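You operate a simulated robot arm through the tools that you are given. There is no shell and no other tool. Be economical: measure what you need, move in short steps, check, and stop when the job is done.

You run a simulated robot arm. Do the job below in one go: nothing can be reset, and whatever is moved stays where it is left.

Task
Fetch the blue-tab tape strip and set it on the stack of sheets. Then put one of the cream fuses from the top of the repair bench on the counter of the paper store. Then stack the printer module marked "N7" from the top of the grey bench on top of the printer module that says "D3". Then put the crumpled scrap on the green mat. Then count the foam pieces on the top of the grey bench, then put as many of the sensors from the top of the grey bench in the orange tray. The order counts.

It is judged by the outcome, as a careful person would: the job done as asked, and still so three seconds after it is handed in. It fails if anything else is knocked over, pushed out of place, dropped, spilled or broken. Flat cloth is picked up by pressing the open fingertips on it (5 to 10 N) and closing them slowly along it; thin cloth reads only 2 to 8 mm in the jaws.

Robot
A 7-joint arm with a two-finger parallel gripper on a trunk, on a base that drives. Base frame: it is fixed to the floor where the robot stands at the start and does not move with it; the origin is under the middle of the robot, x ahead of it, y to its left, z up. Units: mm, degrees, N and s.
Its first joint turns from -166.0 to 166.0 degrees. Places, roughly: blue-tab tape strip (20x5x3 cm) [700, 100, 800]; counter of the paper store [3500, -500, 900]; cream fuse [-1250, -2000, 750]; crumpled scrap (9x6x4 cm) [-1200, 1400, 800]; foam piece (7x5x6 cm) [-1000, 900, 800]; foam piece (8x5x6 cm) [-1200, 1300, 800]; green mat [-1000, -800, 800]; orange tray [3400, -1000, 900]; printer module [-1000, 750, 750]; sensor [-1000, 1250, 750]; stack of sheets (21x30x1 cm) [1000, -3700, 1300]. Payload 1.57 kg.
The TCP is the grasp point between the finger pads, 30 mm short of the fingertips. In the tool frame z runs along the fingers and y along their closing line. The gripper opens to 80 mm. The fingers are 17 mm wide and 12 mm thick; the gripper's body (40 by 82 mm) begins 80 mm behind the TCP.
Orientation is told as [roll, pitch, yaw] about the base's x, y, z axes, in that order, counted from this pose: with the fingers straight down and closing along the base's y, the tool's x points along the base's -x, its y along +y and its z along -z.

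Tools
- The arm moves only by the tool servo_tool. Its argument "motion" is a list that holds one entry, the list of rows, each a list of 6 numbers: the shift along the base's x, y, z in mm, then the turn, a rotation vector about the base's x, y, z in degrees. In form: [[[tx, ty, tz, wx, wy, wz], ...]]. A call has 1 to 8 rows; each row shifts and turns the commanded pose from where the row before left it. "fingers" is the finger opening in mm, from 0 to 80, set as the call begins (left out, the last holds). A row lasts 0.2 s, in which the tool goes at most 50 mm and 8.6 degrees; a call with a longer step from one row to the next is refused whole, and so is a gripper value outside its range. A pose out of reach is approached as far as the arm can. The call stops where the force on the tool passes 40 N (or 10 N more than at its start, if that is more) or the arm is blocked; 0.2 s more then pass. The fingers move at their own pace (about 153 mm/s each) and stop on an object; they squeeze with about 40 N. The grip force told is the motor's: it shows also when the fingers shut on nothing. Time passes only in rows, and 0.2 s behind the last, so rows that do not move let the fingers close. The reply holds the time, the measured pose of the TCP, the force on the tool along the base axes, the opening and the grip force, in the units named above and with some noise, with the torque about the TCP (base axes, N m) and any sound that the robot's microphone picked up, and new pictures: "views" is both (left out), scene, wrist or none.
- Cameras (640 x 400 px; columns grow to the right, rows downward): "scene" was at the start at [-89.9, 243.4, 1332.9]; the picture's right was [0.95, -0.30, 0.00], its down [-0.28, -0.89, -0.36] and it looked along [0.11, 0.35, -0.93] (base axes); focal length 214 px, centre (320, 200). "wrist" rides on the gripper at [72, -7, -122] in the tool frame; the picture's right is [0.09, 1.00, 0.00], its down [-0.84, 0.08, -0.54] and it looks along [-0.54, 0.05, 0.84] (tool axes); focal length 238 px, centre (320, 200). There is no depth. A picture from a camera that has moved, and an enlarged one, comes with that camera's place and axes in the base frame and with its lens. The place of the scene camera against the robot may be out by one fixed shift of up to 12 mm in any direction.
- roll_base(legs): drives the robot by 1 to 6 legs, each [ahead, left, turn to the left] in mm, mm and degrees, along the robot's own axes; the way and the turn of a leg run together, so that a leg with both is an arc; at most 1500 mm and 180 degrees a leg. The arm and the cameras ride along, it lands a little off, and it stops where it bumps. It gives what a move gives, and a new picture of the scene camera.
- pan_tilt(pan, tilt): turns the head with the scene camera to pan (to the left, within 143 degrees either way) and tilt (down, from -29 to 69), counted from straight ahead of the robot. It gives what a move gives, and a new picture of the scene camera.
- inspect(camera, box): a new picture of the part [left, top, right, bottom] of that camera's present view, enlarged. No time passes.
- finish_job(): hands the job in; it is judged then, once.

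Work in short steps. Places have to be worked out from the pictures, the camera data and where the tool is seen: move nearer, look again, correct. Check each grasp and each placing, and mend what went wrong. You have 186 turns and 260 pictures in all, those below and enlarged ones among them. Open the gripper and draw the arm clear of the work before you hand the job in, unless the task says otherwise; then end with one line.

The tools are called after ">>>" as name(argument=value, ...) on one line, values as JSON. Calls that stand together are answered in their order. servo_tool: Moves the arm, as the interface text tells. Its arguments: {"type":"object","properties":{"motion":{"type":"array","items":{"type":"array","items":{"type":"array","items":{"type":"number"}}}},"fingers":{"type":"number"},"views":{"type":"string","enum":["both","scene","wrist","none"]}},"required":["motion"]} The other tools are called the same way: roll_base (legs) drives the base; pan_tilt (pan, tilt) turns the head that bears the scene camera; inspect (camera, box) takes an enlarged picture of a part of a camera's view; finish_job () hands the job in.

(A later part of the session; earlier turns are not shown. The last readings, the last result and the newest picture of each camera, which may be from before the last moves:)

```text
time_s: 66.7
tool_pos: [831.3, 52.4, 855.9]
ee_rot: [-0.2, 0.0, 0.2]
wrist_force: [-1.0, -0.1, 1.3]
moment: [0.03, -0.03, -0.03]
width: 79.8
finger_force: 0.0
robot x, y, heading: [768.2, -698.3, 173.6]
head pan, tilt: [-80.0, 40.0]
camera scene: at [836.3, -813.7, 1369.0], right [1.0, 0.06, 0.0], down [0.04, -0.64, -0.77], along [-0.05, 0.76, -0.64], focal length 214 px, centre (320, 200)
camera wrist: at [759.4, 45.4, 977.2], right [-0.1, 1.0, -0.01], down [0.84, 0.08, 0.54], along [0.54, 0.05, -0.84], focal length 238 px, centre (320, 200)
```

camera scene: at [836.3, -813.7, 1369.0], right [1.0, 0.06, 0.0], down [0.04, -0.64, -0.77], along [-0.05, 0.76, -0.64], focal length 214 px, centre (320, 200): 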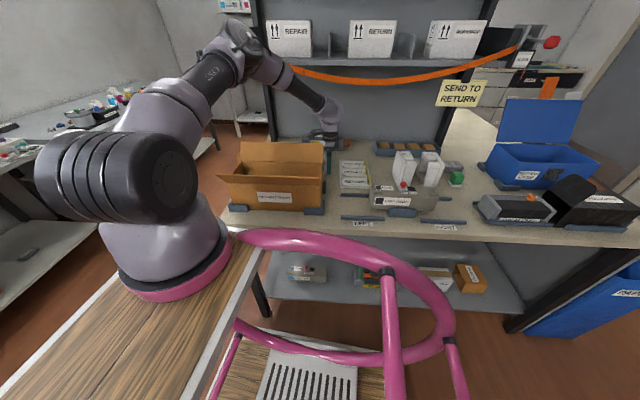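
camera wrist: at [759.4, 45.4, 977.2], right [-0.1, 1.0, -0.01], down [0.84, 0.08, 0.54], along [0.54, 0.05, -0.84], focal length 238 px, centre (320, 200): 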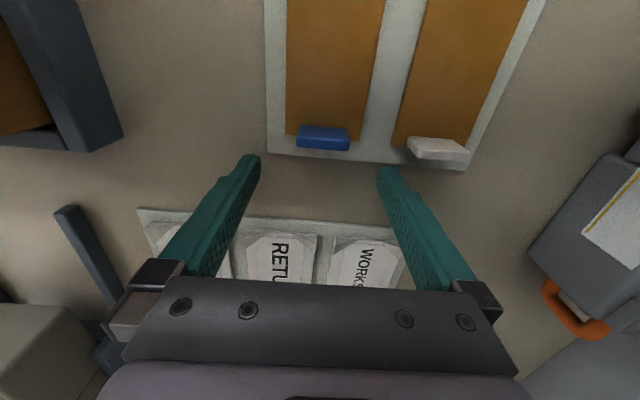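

The tab is at about (825, 54). I shift slightly and lower in steps.

>>> servo_tool(motion=[[[-6, 2, 0, 0, 0, 0], [0, 0, -20, 0, 0, 0], [0, 0, -20, 0, 0, 0], [0, 0, 0, 0, 0, 0]]], views="wrist")

```text
time_s: 67.2
tool_pos: [823.8, 58.2, 854.5]
ee_rot: [0.1, -0.1, 0.3]
wrist_force: [-4.4, -9.7, 16.3]
moment: [-1.04, 0.28, -0.15]
width: 80.0
finger_force: 0.1
robot x, y, heading: [772.3, -698.0, 173.5]
head pan, tilt: [-80.0, 40.0]
stopped in row 2: the force on the tool passed its limit at 60 N (the readings are from after the stop); the commanded pose is now the measured one
camera wrist: at [752.7, 49.6, 976.0], right [-0.1, 1.0, 0.0], down [0.84, 0.08, 0.54], along [0.54, 0.05, -0.84], focal length 238 px, centre (320, 200)
```

wrist: 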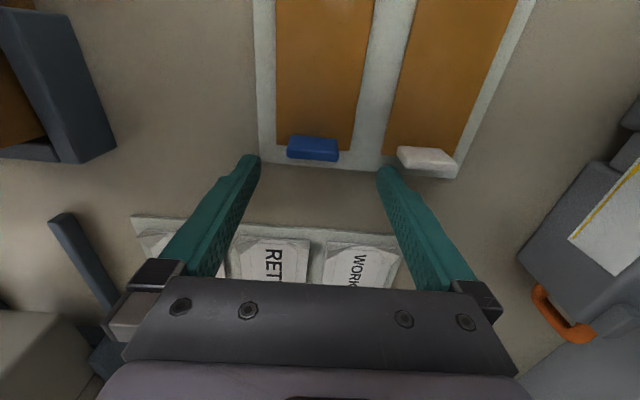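

Contact came early: triangulating the three views puts the tab top at z≈837 and the tray at about 818, with the tab at (806, 50). I lift a little, shift back 18 mm and check.

>>> servo_tool(motion=[[[0, 0, 25, 0, 0, 0], [-9, -4, 0, 0, 0, 0], [-9, -4, 0, 0, 0, 0], [0, 0, 0, 0, 0, 0]]], views="wrist")

```text
time_s: 68.2
tool_pos: [807.1, 49.4, 877.7]
ee_rot: [0.2, -0.2, 0.4]
wrist_force: [0.2, 0.0, 0.1]
moment: [0.0, -0.02, -0.01]
width: 80.0
finger_force: 0.1
robot x, y, heading: [769.2, -700.9, 173.5]
head pan, tilt: [-80.0, 40.0]
camera wrist: at [734.9, 41.8, 1000.0], right [-0.1, 1.0, 0.0], down [0.84, 0.08, 0.54], along [0.54, 0.05, -0.84], focal length 238 px, centre (320, 200)
```

wrist: 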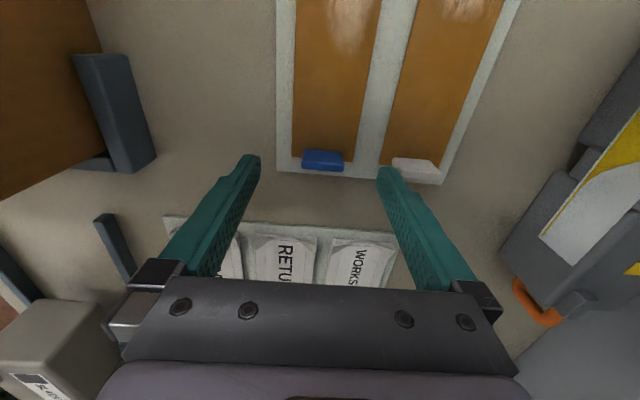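

The tab lies at (804, 50). I narrow the opening to 58 mm to keep clear of the white tab, then lower.

>>> servo_tool(fingers=58, motion=[[[-3, 1, 0, 0, 0, 0], [0, 0, 0, 0, 0, 0], [0, 0, -10, 0, 0, 0], [0, 0, -8, 0, 0, 0], [0, 0, 0, 0, 0, 0]]], views="wrist")

```text
time_s: 69.4
tool_pos: [804.1, 51.5, 860.4]
ee_rot: [0.1, -0.1, 0.2]
wrist_force: [0.1, -0.1, 0.1]
moment: [-0.01, 0.02, -0.01]
width: 58.1
finger_force: 0.0
robot x, y, heading: [769.6, -699.9, 173.8]
head pan, tilt: [-80.0, 40.0]
camera wrist: at [731.4, 43.1, 981.9], right [-0.1, 1.0, 0.0], down [0.84, 0.08, 0.54], along [0.54, 0.05, -0.84], focal length 238 px, centre (320, 200)
```

wrist: 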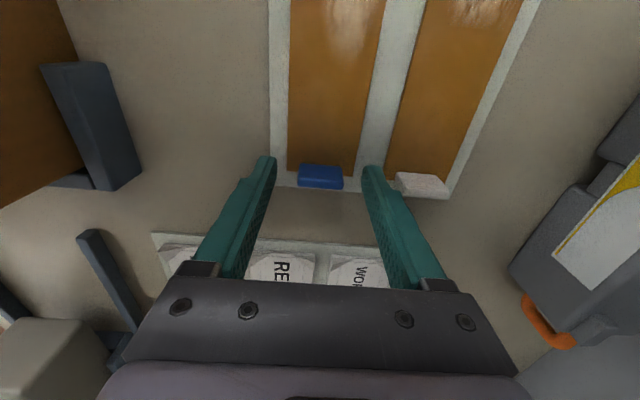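

The tab sits between the fingers. I lower about 10 mm more and close.

>>> servo_tool(motion=[[[2, -1, -5, 0, 0, 0], [0, 0, -4, 0, 0, 0], [0, 0, -3, 0, 0, 0], [0, 0, 0, 0, 0, 0]]], views="none")

```text
time_s: 70.2
tool_pos: [805.1, 52.3, 854.4]
ee_rot: [0.4, -0.1, 0.2]
wrist_force: [-3.4, -5.3, 12.7]
moment: [-0.6, 0.22, -0.08]
width: 62.1
finger_force: 2.0
robot x, y, heading: [770.5, -698.1, 173.7]
head pan, tilt: [-80.0, 40.0]
stopped in row 3: the force on the tool passed its limit at 46 N (the readings are from after the stop); the commanded pose is now the measured one
```

The fingertips touch the tray at about TCP 853. I lift 2 mm and close on the tab.

>>> servo_tool(motion=[[[0, -2, 2, 0, 0, 0], [0, 0, 0, 0, 0, 0]]], views="none")

>>> servo_tool(fingers=10, motion=[[[0, 0, 0, 0, 0, 0], [0, 0, 0, 0, 0, 0], [0, 0, 0, 0, 0, 0]]], views="wrist")

```text
time_s: 70.8
tool_pos: [806.4, 51.6, 854.4]
ee_rot: [0.5, -0.2, 0.4]
wrist_force: [-0.5, 0.0, 0.2]
moment: [-0.04, 0.02, -0.03]
width: 58.0
finger_force: 0.0
robot x, y, heading: [770.8, -699.7, 173.6]
head pan, tilt: [-80.0, 40.0]
```

```text
time_s: 71.6
tool_pos: [805.1, 51.6, 854.8]
ee_rot: [0.5, -0.2, 0.3]
wrist_force: [0.3, -0.2, 0.2]
moment: [-0.02, 0.01, -0.03]
width: 45.1
finger_force: 40.0
robot x, y, heading: [769.5, -701.5, 173.6]
head pan, tilt: [-80.0, 40.0]
camera wrist: at [733.6, 42.3, 977.3], right [-0.1, 1.0, 0.01], down [0.84, 0.08, 0.54], along [0.54, 0.06, -0.84], focal length 238 px, centre (320, 200)
```

wrist: 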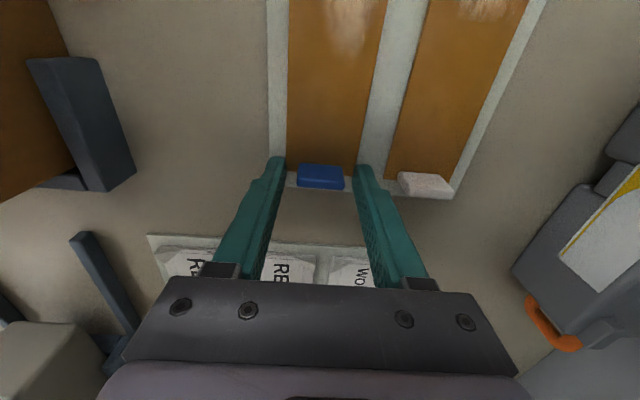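

The fingers stopped at 45 mm with full grip, on the strip's sides. I lift slowly and look.

>>> servo_tool(motion=[[[0, 0, 8, 0, 0, 0], [0, 0, 8, 0, 0, 0], [0, 0, 10, 0, 0, 0], [0, 0, 0, 0, 0, 0]]], views="wrist")

```text
time_s: 72.6
tool_pos: [806.3, 51.1, 881.3]
ee_rot: [0.5, -0.2, 0.3]
wrist_force: [-0.5, 0.1, 0.3]
moment: [0.0, -0.01, 0.01]
width: 45.1
finger_force: 40.1
robot x, y, heading: [772.1, -699.2, 173.8]
head pan, tilt: [-80.0, 40.0]
camera wrist: at [733.8, 42.6, 1003.5], right [-0.1, 1.0, 0.01], down [0.84, 0.08, 0.54], along [0.54, 0.06, -0.84], focal length 238 px, centre (320, 200)
```

wrist: 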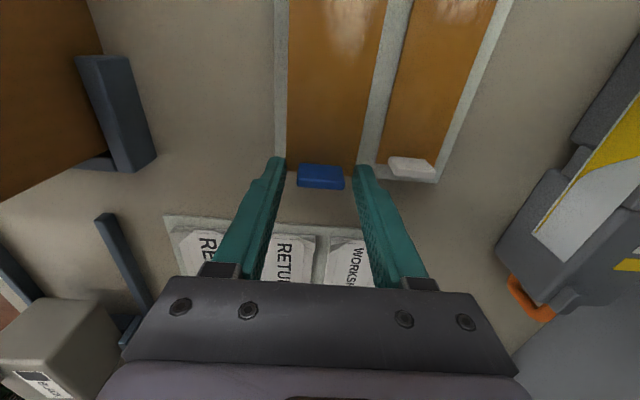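

The strip came up with the gripper, level. I back out: up to 960, then away from the shelf while rising.

>>> servo_tool(motion=[[[0, 0, 35, 0, 0, 0], [0, -15, 30, 0, 0, 0], [0, -20, 30, 0, 0, 0], [0, -25, 35, 0, 0, 0], [0, -25, 40, 0, 0, 0], [0, -15, 45, 0, 0, 0], [0, -30, 35, 0, 0, 0], [0, 0, 0, 0, 0, 0]]], views="both")

```text
time_s: 74.4
tool_pos: [809.0, -78.4, 1130.1]
ee_rot: [0.5, 0.0, 0.3]
wrist_force: [-0.6, -0.7, 0.0]
moment: [0.02, -0.02, -0.02]
width: 45.1
finger_force: 40.1
robot x, y, heading: [771.5, -700.3, 173.6]
head pan, tilt: [-80.0, 40.0]
camera scene: at [836.3, -813.7, 1369.0], right [1.0, 0.06, 0.0], down [0.04, -0.64, -0.77], along [-0.05, 0.76, -0.64], focal length 214 px, centre (320, 200)
camera wrist: at [736.0, -87.8, 1252.4], right [-0.1, 1.0, 0.01], down [0.84, 0.08, 0.54], along [0.54, 0.06, -0.84], focal length 238 px, centre (320, 200)
```

scene: 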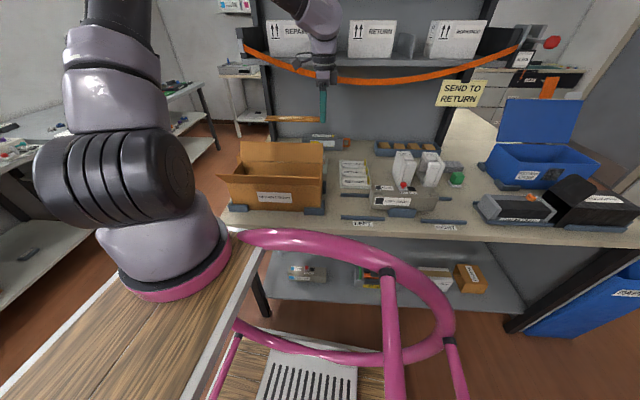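
wrist: 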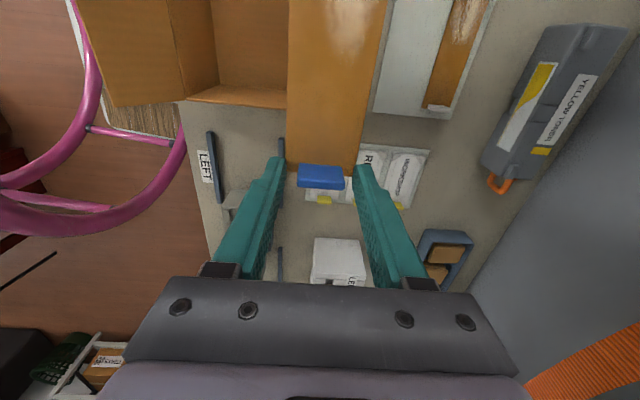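

The strip hangs level. The sheets (z≈1300) should be on the copier seen earlier. I drive back to the aisle and part of the way, then look.

>>> roll_base(legs=[[0, 150, 0], [780, 0, 0], [0, 900, 6]])

>>> pan_tilt(pan=90, tilt=25)

```text
time_s: 83.9
tool_pos: [-104.5, -1041.1, 1131.1]
ee_rot: [0.3, -0.2, 6.2]
wrist_force: [0.2, -0.2, 0.0]
moment: [0.0, -0.03, 0.02]
width: 45.1
finger_force: 39.9
robot x, y, heading: [-75.4, -1661.2, 179.4]
head pan, tilt: [-80.0, 40.0]
camera scene: at [-1.0, -1769.0, 1369.0], right [0.99, 0.16, 0.0], down [0.1, -0.63, -0.77], along [-0.13, 0.76, -0.64], focal length 214 px, centre (320, 200)
```

scene: 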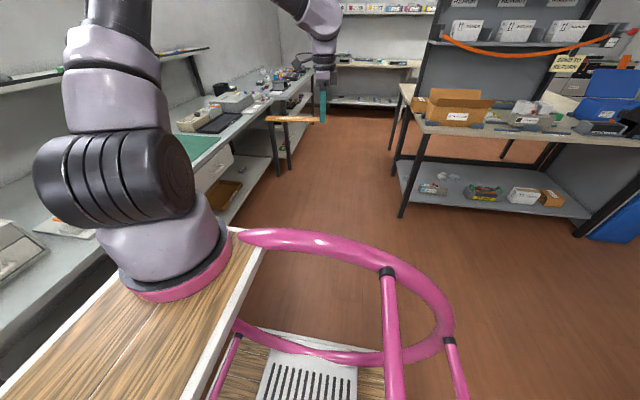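

```text
time_s: 86.5
tool_pos: [-103.6, -1041.6, 1130.0]
ee_rot: [0.4, -0.1, 6.2]
wrist_force: [-0.1, 1.2, 0.1]
moment: [0.03, -0.01, -0.02]
width: 45.1
finger_force: 39.9
robot x, y, heading: [-79.6, -1659.8, 179.2]
head pan, tilt: [90.0, 25.0]
camera scene: at [11.9, -1945.0, 1392.4], right [-1.0, 0.01, 0.0], down [0.0, 0.42, -0.91], along [-0.01, -0.91, -0.42], focal length 214 px, centre (320, 200)
```

scene: 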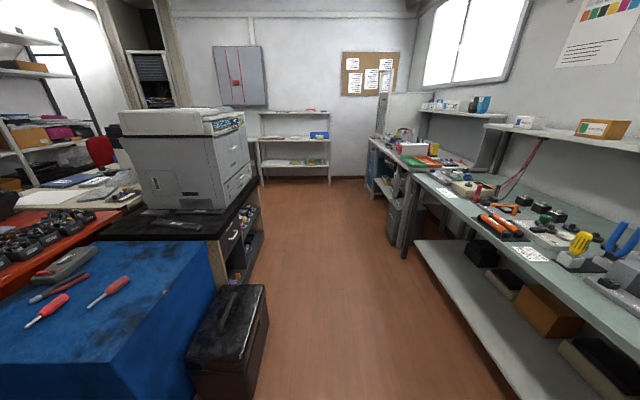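

The copier stands at x > 510 with its top at about z 1250. I raise the strip well above that, then turn my right side to +x.

>>> servo_tool(motion=[[[0, -10, 45, 0, 0, 0], [0, -10, 45, 0, 0, 0], [0, -10, 45, 0, 0, 0], [0, -10, 45, 0, 0, 0], [0, -10, 45, 0, 0, 0], [0, -10, 45, 0, 0, 0], [0, 0, 45, 0, 0, 0], [0, 0, 0, 0, 0, 0]]], views="none")

>>> roll_base(legs=[[0, 0, -45], [0, 0, -44], [-900, 0, 0]])

>>> pan_tilt(pan=-143, tilt=15)

```text
time_s: 88.3
tool_pos: [-101.5, -1100.4, 1448.2]
ee_rot: [0.5, -0.2, 6.1]
wrist_force: [-0.8, -0.7, -0.5]
moment: [-0.01, -0.01, 0.01]
width: 45.2
finger_force: 39.9
robot x, y, heading: [-78.0, -1659.5, 179.3]
head pan, tilt: [90.0, 25.0]
```

```text
time_s: 97.0
tool_pos: [501.3, -2519.1, 1446.2]
ee_rot: [0.4, -0.2, -82.1]
wrist_force: [0.0, 0.2, 1.0]
moment: [-0.02, 0.0, -0.02]
width: 45.3
finger_force: 39.8
robot x, y, heading: [-60.6, -2559.0, 90.7]
head pan, tilt: [90.0, 25.0]
camera scene: at [-346.9, -2665.6, 1392.4], right [-0.02, 1.0, 0.0], down [0.42, 0.01, -0.91], along [-0.91, -0.02, -0.42], focal length 214 px, centre (320, 200)
```

scene: 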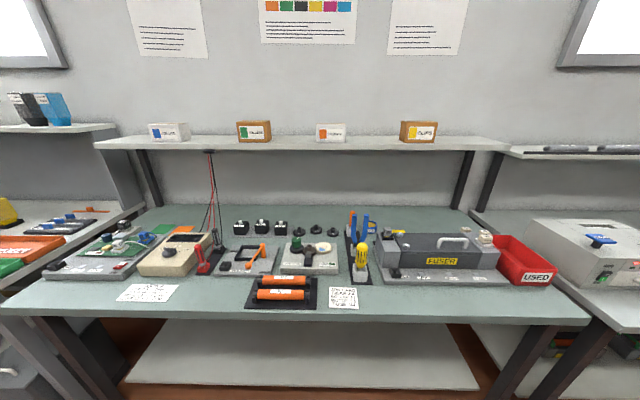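

```text
time_s: 100.3
tool_pos: [501.7, -2518.8, 1446.3]
ee_rot: [0.4, -0.1, -82.2]
wrist_force: [0.2, 0.6, -0.1]
moment: [0.02, -0.01, -0.01]
width: 45.2
finger_force: 40.2
robot x, y, heading: [-58.8, -2558.1, 91.2]
head pan, tilt: [-143.0, 15.0]
camera scene: at [-197.2, -2737.3, 1408.6], right [-0.79, -0.62, 0.0], down [-0.16, 0.2, -0.97], along [0.6, -0.76, -0.26], focal length 214 px, centre (320, 200)
```

scene: 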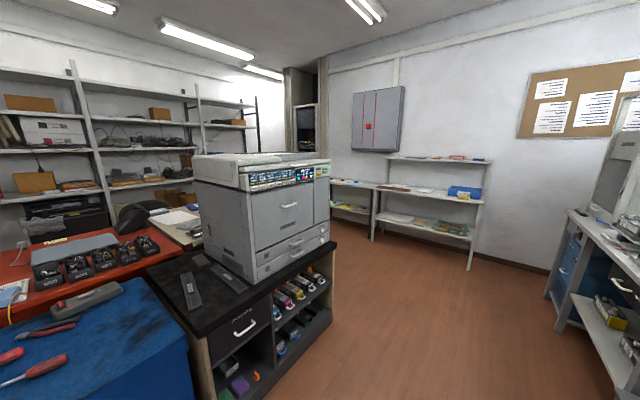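

The copier's top is at about z 1305, front at x≈520, y from -3190 to -3740. I move alongside it and look down with the wrist camera.

>>> roll_base(legs=[[-850, 0, -1], [0, -120, 0]])

>>> pan_tilt(pan=-90, tilt=20)

>>> servo_tool(motion=[[[40, 0, 20, 0, 0, 0], [40, 0, 20, 0, 0, 0], [0, 0, 0, 0, 0, 0]]], views="both")

```text
time_s: 105.7
tool_pos: [634.1, -3369.8, 1446.5]
ee_rot: [0.5, -0.1, -83.0]
wrist_force: [-0.3, -0.3, 0.0]
moment: [-0.01, -0.02, -0.02]
width: 45.3
finger_force: 40.0
robot x, y, heading: [67.1, -3401.9, 90.2]
head pan, tilt: [-143.0, 15.0]
camera scene: at [-68.4, -3577.6, 1408.6], right [-0.8, -0.6, 0.0], down [-0.16, 0.21, -0.97], along [0.58, -0.77, -0.26], focal length 214 px, centre (320, 200)
```

scene: 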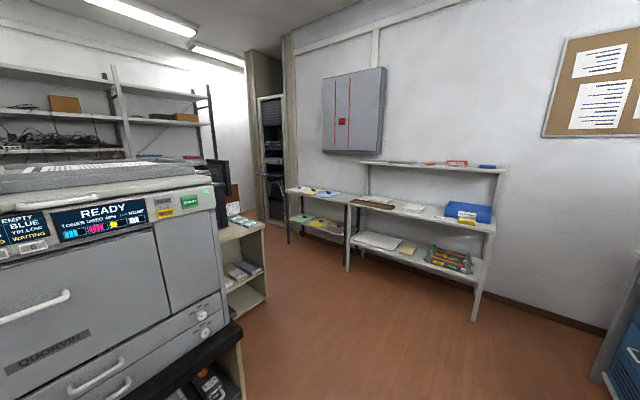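

```text
time_s: 106.9
tool_pos: [633.3, -3370.5, 1446.9]
ee_rot: [0.4, -0.1, -83.1]
wrist_force: [0.4, 0.2, -0.3]
moment: [-0.03, 0.01, 0.01]
width: 45.1
finger_force: 39.8
robot x, y, heading: [71.9, -3400.9, 90.0]
head pan, tilt: [-90.0, 20.0]
camera scene: at [-31.8, -3502.9, 1400.5], right [0.0, -1.0, 0.0], down [-0.34, 0.0, -0.94], along [0.94, 0.0, -0.34], focal length 214 px, centre (320, 200)
```

scene: 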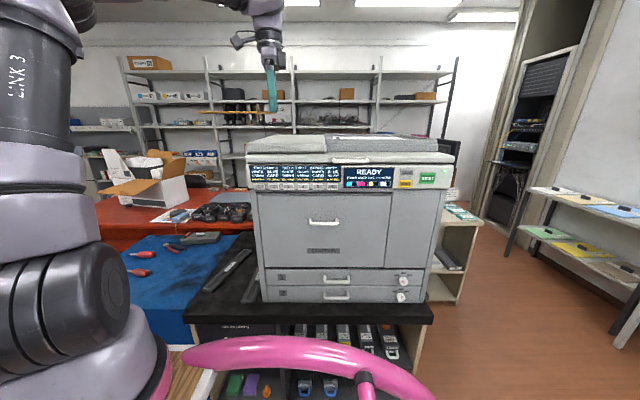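

```text
time_s: 107.7
tool_pos: [714.6, -3370.6, 1484.4]
ee_rot: [0.5, 0.0, -83.1]
wrist_force: [-0.4, 0.9, 0.2]
moment: [0.01, -0.02, 0.0]
width: 44.9
finger_force: 40.0
robot x, y, heading: [70.3, -3403.5, 90.2]
head pan, tilt: [-90.0, 20.0]
camera scene: at [-31.8, -3502.7, 1400.5], right [0.0, -1.0, 0.0], down [-0.34, 0.0, -0.94], along [0.94, 0.0, -0.34], focal length 214 px, centre (320, 200)
camera wrist: at [697.3, -3300.7, 1606.9], right [0.98, 0.21, 0.01], down [0.17, -0.82, 0.54], along [0.12, -0.53, -0.84], focal length 238 px, centre (320, 200)
```

scene: 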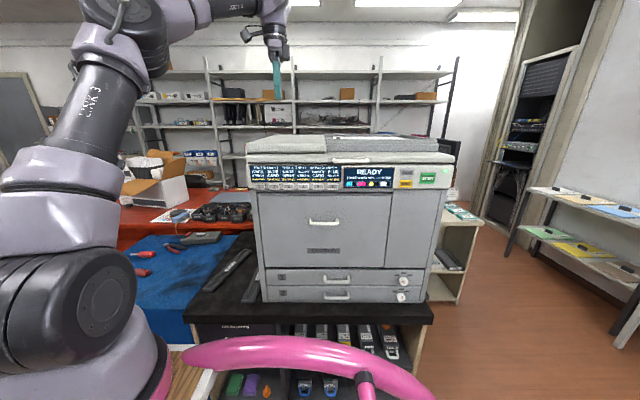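
wrist: 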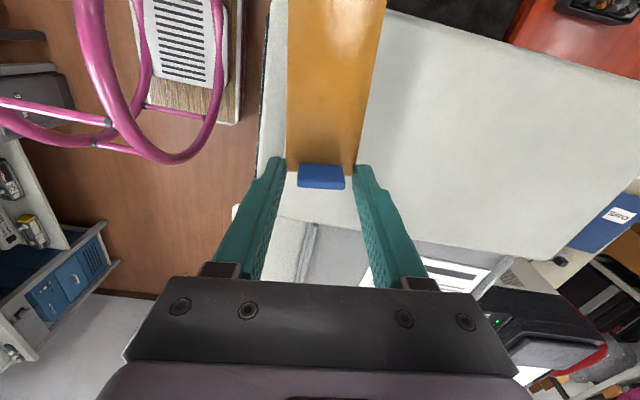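

The printed sheets lie on the right part of the copier's top, around y≈-3680. I move the base back 280 mm and look again.

>>> roll_base(legs=[[-280, 0, 0]])

>>> servo_tool(motion=[[[0, 20, 0, 0, 0, 0], [0, 40, 20, 0, 0, 0], [0, 40, 20, 0, 0, 0], [0, 0, 0, 0, 0, 0]]], views="both")

```text
time_s: 109.6
tool_pos: [715.4, -3650.5, 1485.0]
ee_rot: [0.4, 0.0, -83.0]
wrist_force: [0.2, 0.5, 0.6]
moment: [-0.02, 0.0, -0.01]
width: 45.2
finger_force: 39.7
robot x, y, heading: [70.3, -3682.2, 90.1]
head pan, tilt: [-90.0, 20.0]
camera scene: at [-30.8, -3782.4, 1400.4], right [0.0, -1.0, 0.0], down [-0.34, 0.0, -0.94], along [0.94, 0.0, -0.34], focal length 214 px, centre (320, 200)
```

scene: 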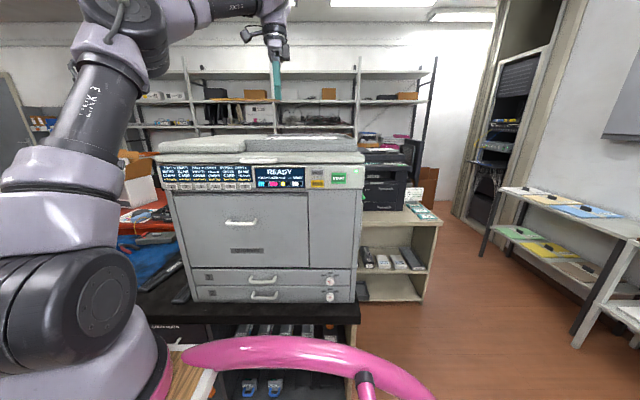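

```text
time_s: 110.6
tool_pos: [713.8, -3549.3, 1524.5]
ee_rot: [0.4, 0.0, -83.1]
wrist_force: [0.6, -0.4, -0.4]
moment: [-0.01, -0.01, -0.02]
width: 45.1
finger_force: 40.0
robot x, y, heading: [72.2, -3681.7, 90.3]
head pan, tilt: [-90.0, 20.0]
camera scene: at [-30.7, -3782.4, 1400.4], right [0.0, -1.0, 0.0], down [-0.34, 0.0, -0.94], along [0.94, 0.0, -0.34], focal length 214 px, centre (320, 200)
camera wrist: at [698.2, -3480.3, 1647.0], right [0.98, 0.21, 0.01], down [0.17, -0.82, 0.54], along [0.12, -0.53, -0.84], focal length 238 px, centre (320, 200)
```

scene: 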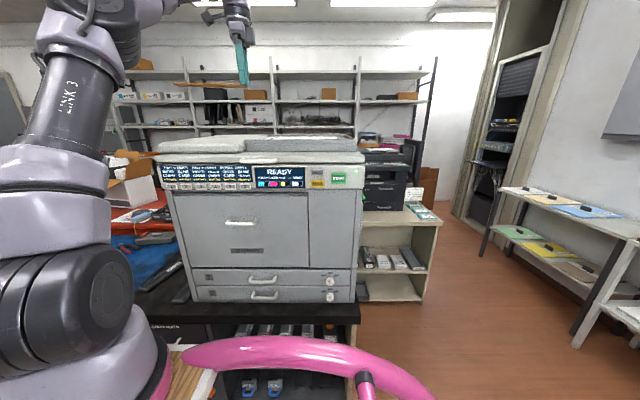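
wrist: 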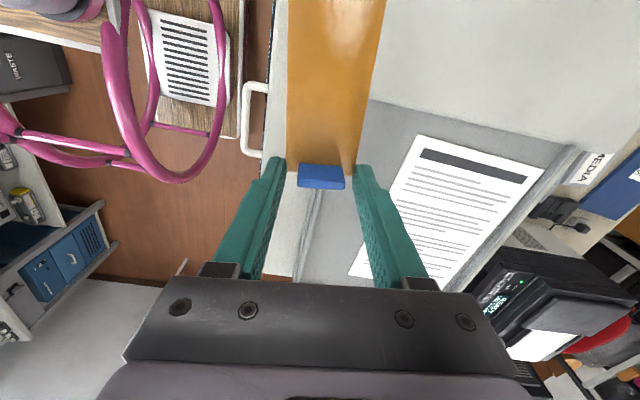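

The sheet stack is found: x 850–1065, y -3553 to -3852, top at z≈1320; centre about (955, -3705). I move so the strip lies along it, tab end at (955, -3793).

>>> servo_tool(motion=[[[35, -30, 0, 0, 0, -3], [35, -30, 0, 0, 0, -4], [35, -30, -10, 0, 0, 0], [35, -30, -20, 0, 0, 0], [35, -30, -20, 0, 0, 0], [30, -35, -20, 0, 0, 0], [25, -35, -20, 0, 0, 0], [11, -24, 0, 0, 0, 0]]], views="none")

>>> servo_tool(motion=[[[0, 0, 0, 0, 0, 0], [0, 0, -5, 0, 0, 0]]], views="both")

```text
refused: row 4 steps farther than a row can; nothing moved
```

```text
time_s: 111.2
tool_pos: [714.5, -3550.6, 1520.2]
ee_rot: [0.4, -0.2, -83.1]
wrist_force: [0.4, 0.1, -0.6]
moment: [-0.02, 0.02, -0.04]
width: 45.1
finger_force: 40.1
robot x, y, heading: [70.4, -3681.2, 90.2]
head pan, tilt: [-90.0, 20.0]
camera scene: at [-30.8, -3782.4, 1400.4], right [0.0, -1.0, 0.0], down [-0.34, 0.0, -0.94], along [0.94, 0.0, -0.34], focal length 214 px, centre (320, 200)
camera wrist: at [698.4, -3480.6, 1641.8], right [0.98, 0.21, 0.01], down [0.17, -0.82, 0.54], along [0.12, -0.53, -0.84], focal length 238 px, centre (320, 200)
```

scene: 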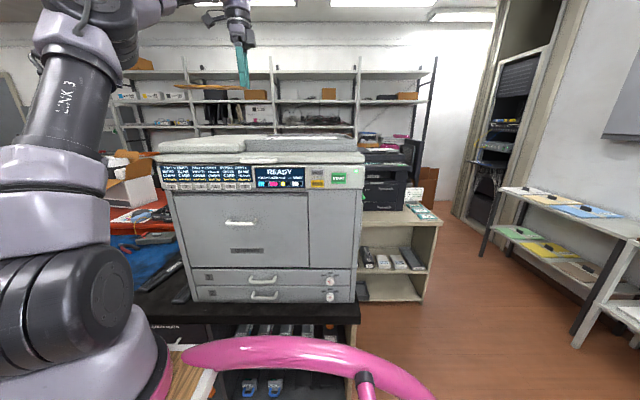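
wrist: 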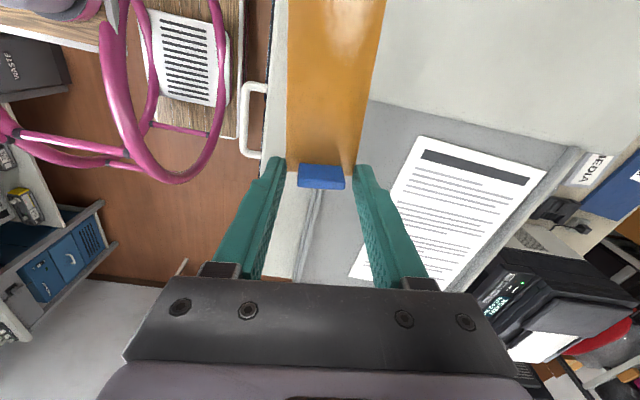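

A step was just over 50 mm; I send it again with smaller steps.

>>> servo_tool(motion=[[[33, -32, 0, 0, 0, -3], [33, -32, 0, 0, 0, -4], [32, -32, -10, 0, 0, 0], [31, -31, -15, 0, 0, 0], [30, -31, -15, 0, 0, 0], [30, -31, -15, 0, 0, 0], [30, -31, -15, 0, 0, 0], [22, -23, -15, 0, 0, 0]]], views="both")

```text
time_s: 113.0
tool_pos: [840.7, -3687.4, 1383.6]
ee_rot: [0.6, -0.2, -90.1]
wrist_force: [-1.0, 0.3, 1.9]
moment: [0.03, -0.12, 0.01]
width: 45.2
finger_force: 40.2
out of reach, approached as far as the arm can: row 2, 3, 4, 5, 6, 7, 8
robot x, y, heading: [75.4, -3683.1, 90.1]
head pan, tilt: [-90.0, 20.0]
camera scene: at [-31.8, -3782.3, 1400.4], right [0.0, -1.0, 0.0], down [-0.34, 0.0, -0.94], along [0.94, 0.0, -0.34], focal length 214 px, centre (320, 200)
camera wrist: at [833.6, -3616.4, 1505.8], right [1.0, 0.09, 0.01], down [0.07, -0.84, 0.55], along [0.06, -0.54, -0.84], focal length 238 px, centre (320, 200)
```

scene: 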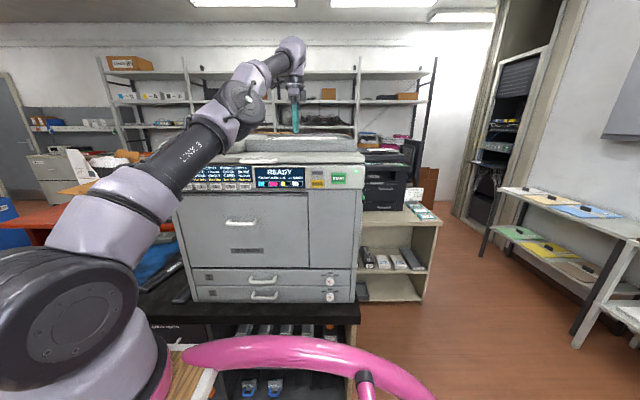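
wrist: 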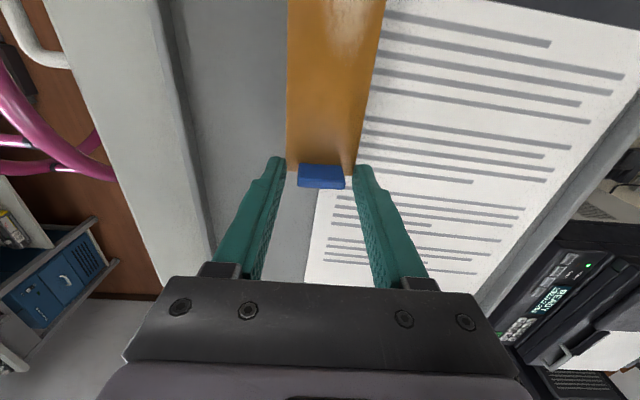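

Reach ends at x≈841 here. I lift a little and bring the base 110 mm nearer to the copier.

>>> servo_tool(motion=[[[-15, 0, 30, 0, 0, 0], [-20, 0, 30, 0, 0, 0], [-20, 0, 20, 0, 0, 0], [0, 0, 0, 0, 0, 0]]], views="none")

>>> roll_base(legs=[[0, -110, 0]])

```text
time_s: 114.0
tool_pos: [790.7, -3686.6, 1451.9]
ee_rot: [0.4, -0.2, -90.1]
wrist_force: [0.4, 0.4, 0.5]
moment: [-0.01, -0.02, 0.0]
width: 45.4
finger_force: 40.5
out of reach, approached as far as the arm can: row 1
robot x, y, heading: [73.5, -3680.3, 90.1]
head pan, tilt: [-90.0, 20.0]
```

```text
time_s: 115.2
tool_pos: [900.5, -3685.1, 1452.0]
ee_rot: [0.4, -0.2, -90.0]
wrist_force: [-0.2, -0.1, 0.1]
moment: [-0.02, -0.02, -0.01]
width: 45.2
finger_force: 40.5
robot x, y, heading: [177.5, -3677.4, 90.0]
head pan, tilt: [-90.0, 20.0]
camera scene: at [77.3, -3782.1, 1400.4], right [0.01, -1.0, 0.0], down [-0.34, 0.0, -0.94], along [0.94, 0.01, -0.34], focal length 214 px, centre (320, 200)
```

scene: 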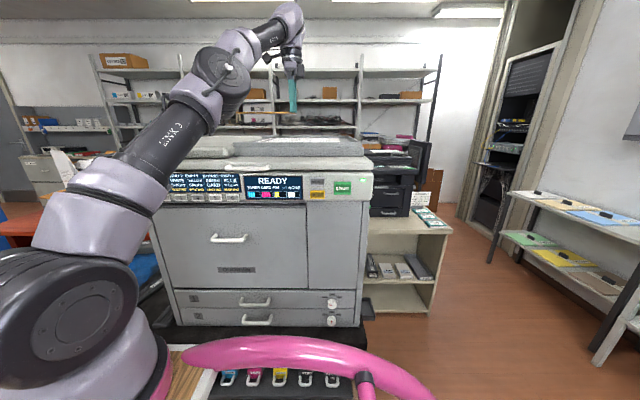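

Now I go to (930, -3765) and lower over the sheets.

>>> servo_tool(motion=[[[10, -25, 0, 0, 0, 0], [10, -25, -10, 0, 0, 0], [10, -25, -20, 0, 0, 0], [0, -5, -25, 0, 0, 0], [0, 0, -20, 0, 0, 0], [0, 0, 0, 0, 0, 0]]], views="both")

```text
time_s: 116.6
tool_pos: [907.9, -3733.5, 1379.1]
ee_rot: [0.4, -0.3, -90.0]
wrist_force: [0.3, -0.5, 0.0]
moment: [-0.01, 0.02, 0.04]
width: 45.1
finger_force: 39.7
out of reach, approached as far as the arm can: row 1, 2, 3
robot x, y, heading: [178.9, -3680.7, 90.3]
head pan, tilt: [-90.0, 20.0]
camera scene: at [77.3, -3782.1, 1400.4], right [0.01, -1.0, 0.0], down [-0.34, 0.0, -0.94], along [0.94, 0.01, -0.34], focal length 214 px, centre (320, 200)
camera wrist: at [900.0, -3662.4, 1500.0], right [1.0, 0.09, 0.01], down [0.07, -0.84, 0.55], along [0.06, -0.54, -0.84], focal length 238 px, centre (320, 200)
```

scene: 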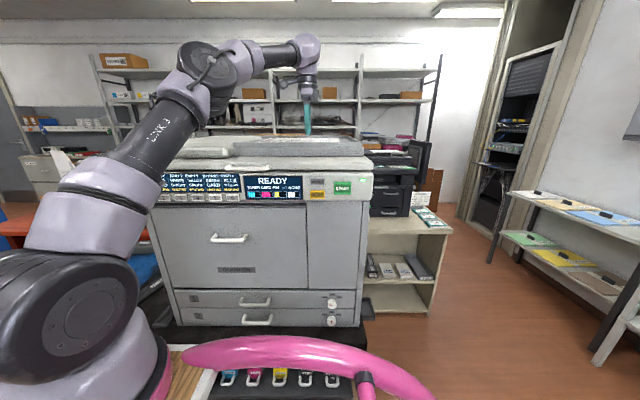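
wrist: 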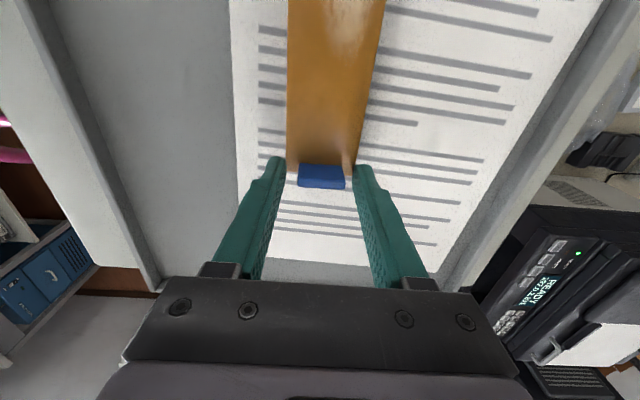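

The strip is over the sheets; I shift a bit further along y, then lower gently.

>>> servo_tool(motion=[[[10, -20, -3, 0, 0, 0], [5, -20, -3, 0, 0, 0], [0, 0, -6, 0, 0, 0], [0, 0, 0, 0, 0, 0]]], views="wrist")

```text
time_s: 117.6
tool_pos: [923.5, -3775.3, 1365.1]
ee_rot: [0.4, -0.1, -90.0]
wrist_force: [0.3, 0.5, 0.7]
moment: [0.0, 0.0, 0.03]
width: 45.1
finger_force: 39.8
robot x, y, heading: [174.1, -3682.4, 90.4]
head pan, tilt: [-90.0, 20.0]
camera wrist: at [915.7, -3703.4, 1486.3], right [1.0, 0.09, 0.01], down [0.07, -0.84, 0.54], along [0.06, -0.54, -0.84], focal length 238 px, centre (320, 200)
```

wrist: 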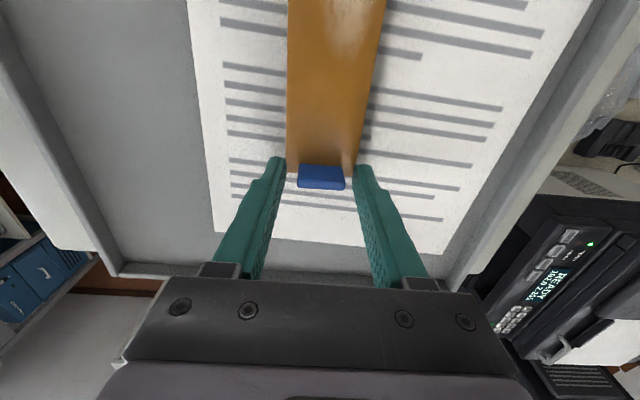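

Well centred. I lower in small steps until light contact.

>>> servo_tool(motion=[[[0, 0, -4, 0, 0, 0], [0, 0, -4, 0, 0, 0], [0, 0, -3, 0, 0, 0], [0, 0, -3, 0, 0, 0], [0, 0, 0, 0, 0, 0]]], views="wrist")

```text
time_s: 118.8
tool_pos: [925.6, -3775.4, 1355.7]
ee_rot: [0.4, 0.0, -90.1]
wrist_force: [0.7, -0.5, 23.6]
moment: [0.44, 0.26, -0.12]
width: 45.2
finger_force: 40.3
out of reach, approached as far as the arm can: row 3
robot x, y, heading: [181.0, -3682.5, 90.2]
head pan, tilt: [-90.0, 20.0]
camera wrist: at [918.5, -3704.1, 1477.8], right [1.0, 0.09, 0.01], down [0.07, -0.84, 0.54], along [0.06, -0.54, -0.84], focal length 238 px, centre (320, 200)
```

wrist: 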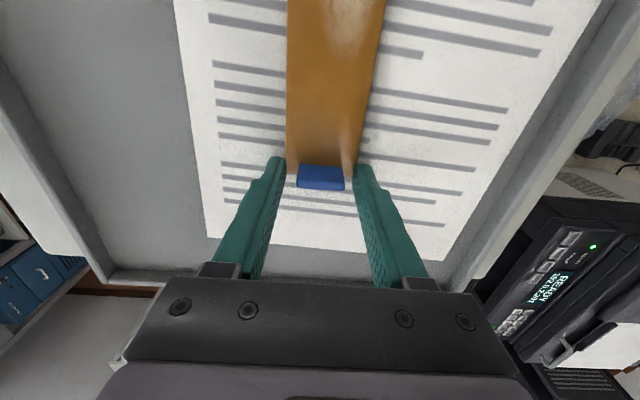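

Contact at 23 N. I ease up 2 mm, then open the fingers.

>>> servo_tool(motion=[[[0, 0, 2, 0, 0, 0], [0, 0, 0, 0, 0, 0]]], views="none")

>>> servo_tool(fingers=75, motion=[[[0, 0, 0, 0, 0, 0], [0, 0, 0, 0, 0, 0], [0, 0, 30, 0, 0, 0], [0, 0, 40, 0, 0, 0], [-20, 30, 30, 0, 0, 0], [0, 0, 0, 0, 0, 0]]], views="wrist")

```text
time_s: 119.4
tool_pos: [925.8, -3775.0, 1355.8]
ee_rot: [0.4, -0.1, -90.0]
wrist_force: [0.0, 2.1, 16.5]
moment: [0.25, 0.2, -0.08]
width: 45.1
finger_force: 39.8
robot x, y, heading: [180.7, -3679.5, 90.3]
head pan, tilt: [-90.0, 20.0]
```

```text
time_s: 120.8
tool_pos: [899.0, -3719.1, 1421.4]
ee_rot: [0.5, -0.2, -89.9]
wrist_force: [-0.6, 0.1, 0.2]
moment: [-0.05, 0.01, 0.02]
width: 75.0
finger_force: 0.0
out of reach, approached as far as the arm can: row 3, 4
robot x, y, heading: [180.0, -3677.4, 90.5]
head pan, tilt: [-90.0, 20.0]
camera wrist: at [892.6, -3647.9, 1543.0], right [1.0, 0.09, 0.01], down [0.07, -0.84, 0.54], along [0.06, -0.54, -0.84], focal length 238 px, centre (320, 200)
```

wrist: 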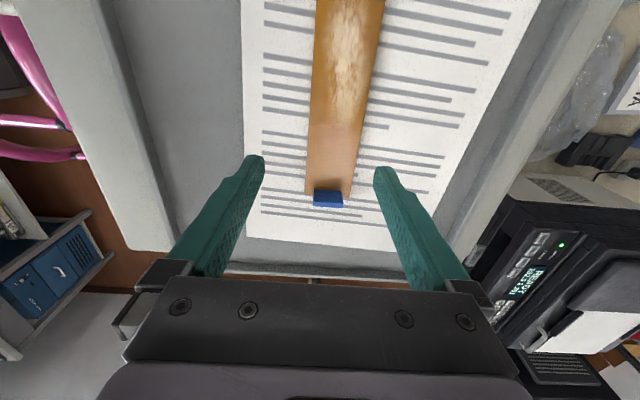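

The strip lies on the stack. Next task: the cream fuse. I retract the arm, leave the copier and drive to y≈-2000 to look at the benches.

>>> servo_tool(motion=[[[-40, 0, 25, 0, 0, 0], [-45, 0, 20, 0, 0, 0], [-45, 0, 0, 0, 0, 0], [-40, 0, 0, 0, 0, 0]]], views="scene")

>>> roll_base(legs=[[0, 260, 0], [1450, 0, 0]])

>>> pan_tilt(pan=90, tilt=30)

```text
time_s: 121.8
tool_pos: [728.6, -3720.2, 1465.6]
ee_rot: [0.3, -0.1, -89.9]
wrist_force: [1.2, 0.2, 0.0]
moment: [0.0, 0.05, -0.01]
width: 74.9
finger_force: 0.1
robot x, y, heading: [180.7, -3681.7, 90.0]
head pan, tilt: [-90.0, 20.0]
camera scene: at [77.9, -3782.2, 1400.5], right [0.01, -1.0, 0.0], down [-0.34, 0.0, -0.94], along [0.94, 0.01, -0.34], focal length 214 px, centre (320, 200)
```

scene: 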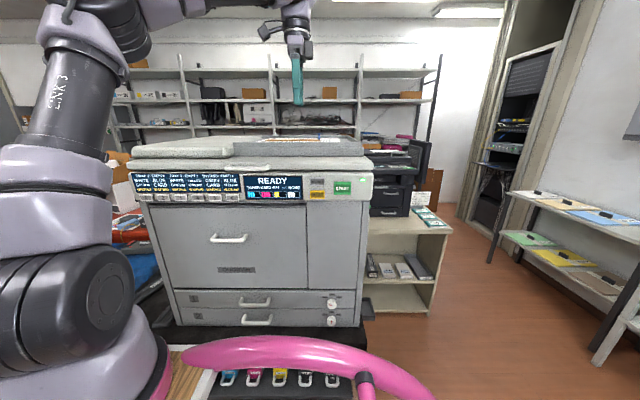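

```text
time_s: 130.5
tool_pos: [480.1, -2278.0, 1464.4]
ee_rot: [0.5, -0.3, -91.6]
wrist_force: [0.5, 0.7, -0.2]
moment: [0.03, 0.02, -0.01]
width: 74.7
finger_force: 0.0
robot x, y, heading: [-66.4, -2220.5, 88.9]
head pan, tilt: [-90.0, 20.0]
camera scene: at [-173.1, -2320.3, 1400.4], right [-0.02, -1.0, 0.0], down [-0.34, 0.01, -0.94], along [0.94, -0.02, -0.34], focal length 214 px, centre (320, 200)
```

scene: 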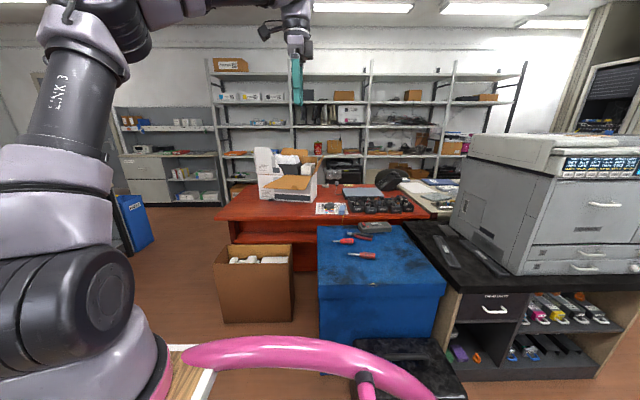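

```text
time_s: 133.2
tool_pos: [479.4, -2275.9, 1465.8]
ee_rot: [0.4, -0.2, -91.7]
wrist_force: [0.2, -0.4, -0.7]
moment: [-0.01, 0.01, -0.01]
width: 74.9
finger_force: 0.1
robot x, y, heading: [-69.6, -2227.2, 88.5]
head pan, tilt: [90.0, 30.0]
camera scene: at [-356.6, -2316.1, 1384.4], right [0.02, 1.0, 0.0], down [0.5, -0.01, -0.87], along [-0.87, 0.02, -0.5], focal length 214 px, centre (320, 200)
```

scene: 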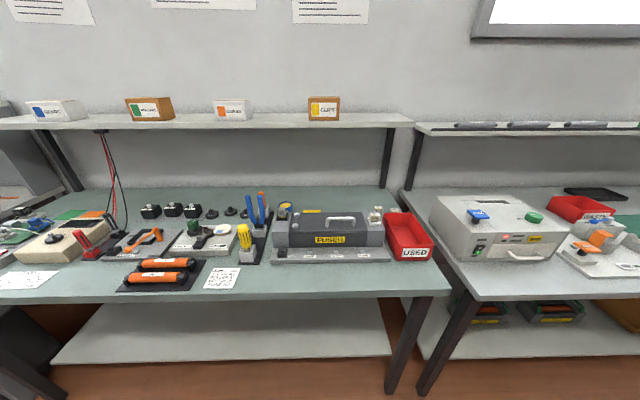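

I enlarge the bench to find the cream fuses.

>>> inspect(camera="scene", box=[240, 180, 460, 310])

>>> inspect(camera="scene", box=[420, 170, 640, 310])

>>> inspect(camera="scene", box=[0, 180, 260, 310])

```text
2.91 times, centred on (350, 245) of scene
camera zoom: at [-356.6, -2316.1, 1384.4], right [0.02, 1.0, 0.0], down [0.5, -0.01, -0.87], along [-0.87, 0.02, -0.5], focal length 624 px, centre (233, 69)
```

zoom: 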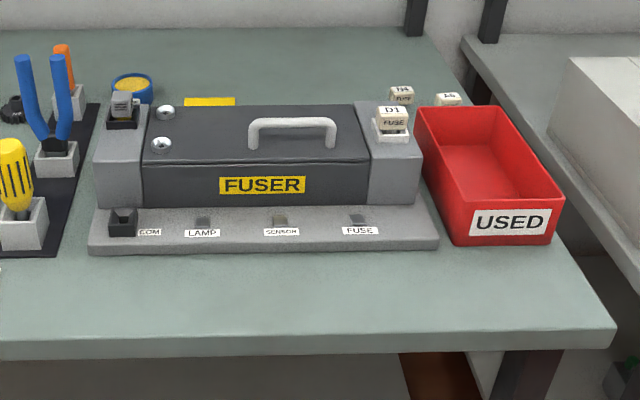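

```text
2.86 times, centred on (530, 240) of scene
camera zoom: at [-356.6, -2316.1, 1384.4], right [0.02, 1.0, 0.0], down [0.5, -0.01, -0.87], along [-0.87, 0.02, -0.5], focal length 613 px, centre (-280, 86)
```

zoom: 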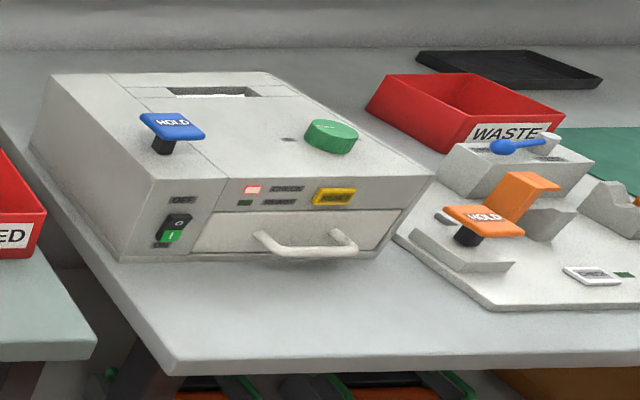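

```text
2.46 times, centred on (130, 245) of scene
camera zoom: at [-356.6, -2316.1, 1384.4], right [0.02, 1.0, 0.0], down [0.5, -0.01, -0.87], along [-0.87, 0.02, -0.5], focal length 528 px, centre (788, 89)
```

zoom: 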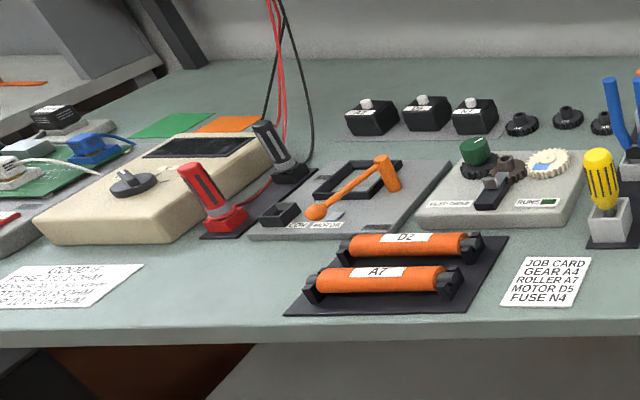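

Two loose cream fuses stand on the bench behind the red bin's left edge, at about (-1290, -1994) and (-1272, -1917). I turn round so my right side faces this bench and move nearer.

>>> roll_base(legs=[[0, 0, 90], [0, 0, 91], [-270, 0, 0], [0, -380, 0]])

>>> pan_tilt(pan=-95, tilt=35)

```text
time_s: 144.8
tool_pos: [-991.7, -1890.6, 1463.8]
ee_rot: [0.4, -0.1, 88.3]
wrist_force: [0.0, -0.6, 0.1]
moment: [0.01, 0.02, -0.01]
width: 75.1
finger_force: 0.1
robot x, y, heading: [-448.7, -1944.4, -91.2]
head pan, tilt: [90.0, 30.0]
camera scene: at [-168.8, -1852.4, 1384.4], right [-0.02, -1.0, 0.0], down [-0.5, 0.01, -0.87], along [0.87, -0.02, -0.5], focal length 214 px, centre (320, 200)
```

scene: 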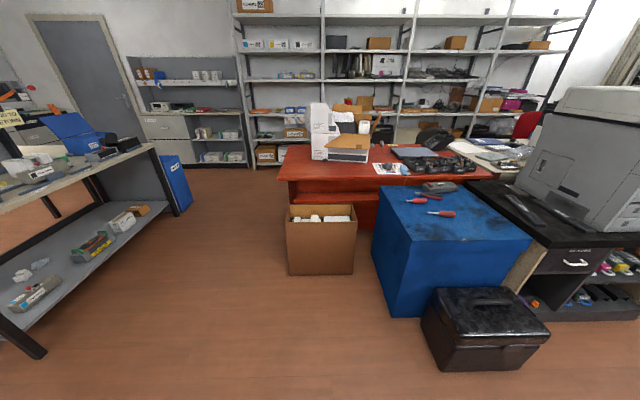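

```text
time_s: 147.6
tool_pos: [-992.5, -1891.3, 1465.2]
ee_rot: [0.3, -0.1, 88.5]
wrist_force: [-0.5, 0.1, -0.6]
moment: [0.01, -0.01, 0.0]
width: 75.1
finger_force: 0.1
robot x, y, heading: [-444.7, -1946.2, -91.1]
head pan, tilt: [-95.0, 35.0]
camera scene: at [-346.7, -1840.6, 1376.6], right [0.11, 0.99, 0.0], down [0.57, -0.06, -0.82], along [-0.81, 0.09, -0.57], focal length 214 px, centre (320, 200)
```

scene: 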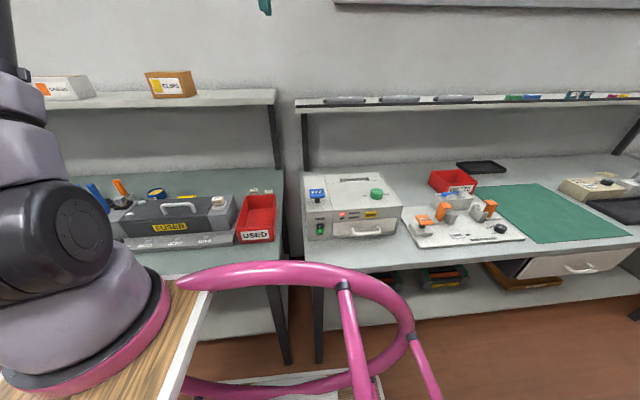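

The two fuses show next to the red bin; triangulation gives about (-1150, -2040) and (-1136, -1976), z≈870. I bring the tool above them.

>>> servo_tool(motion=[[[-15, -18, -40, 0, 0, 0], [-15, -18, -40, 0, 0, 0], [-15, -18, -40, 0, 0, 0], [-15, -18, -40, 0, 0, 0], [-15, -18, -40, 0, 0, 0], [-15, -18, -40, 0, 0, 0], [-15, -18, -40, 0, 0, 0], [0, 0, 0, 0, 0, 0]]], views="both")

```text
time_s: 149.4
tool_pos: [-1097.2, -2016.7, 1183.1]
ee_rot: [0.3, -0.2, 88.3]
wrist_force: [-0.2, 0.0, -0.3]
moment: [0.02, -0.01, 0.0]
width: 75.1
finger_force: 0.1
robot x, y, heading: [-441.3, -1945.9, -91.4]
head pan, tilt: [-95.0, 35.0]
camera scene: at [-346.6, -1840.5, 1376.6], right [0.11, 0.99, 0.0], down [0.57, -0.06, -0.82], along [-0.81, 0.09, -0.57], focal length 214 px, centre (320, 200)
camera wrist: at [-1091.8, -2091.2, 1304.8], right [-1.0, -0.06, 0.01], down [-0.05, 0.84, 0.54], along [-0.04, 0.54, -0.84], focal length 238 px, centre (320, 200)
```

scene: 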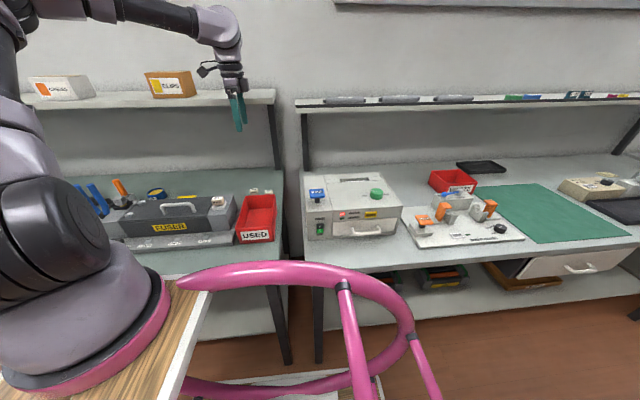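
wrist: 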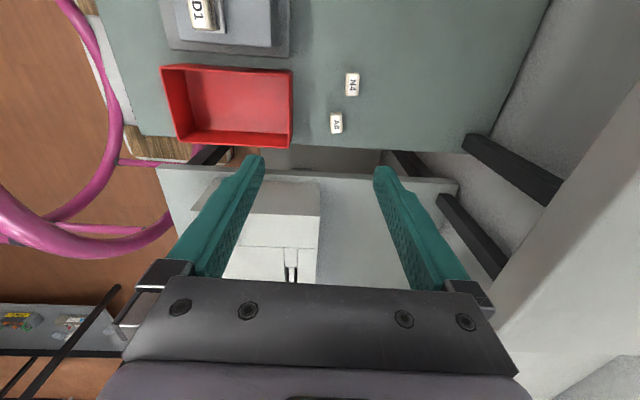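

A5 is at about (-1132, -1974), N4 at (-1152, -2042). I'll take A5, which stands freer; I move above it.

>>> servo_tool(motion=[[[-10, 12, -45, 0, 0, 0], [-10, 12, -45, 0, 0, 0], [-10, 12, -45, 0, 0, 0], [-5, 8, -45, 0, 0, 0], [0, 0, 0, 0, 0, 0]]], views="wrist")

```text
time_s: 150.6
tool_pos: [-1131.0, -1974.3, 1005.2]
ee_rot: [0.5, -0.1, 88.3]
wrist_force: [0.1, 0.2, -0.8]
moment: [-0.02, -0.02, 0.0]
width: 75.0
finger_force: 0.1
robot x, y, heading: [-442.2, -1946.0, -91.6]
head pan, tilt: [-95.0, 35.0]
camera wrist: at [-1126.6, -2046.8, 1126.8], right [-1.0, -0.06, 0.01], down [-0.05, 0.84, 0.54], along [-0.04, 0.54, -0.84], focal length 238 px, centre (320, 200)
```

wrist: 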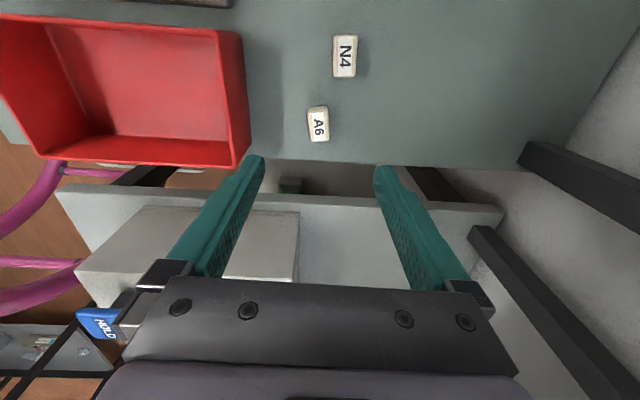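

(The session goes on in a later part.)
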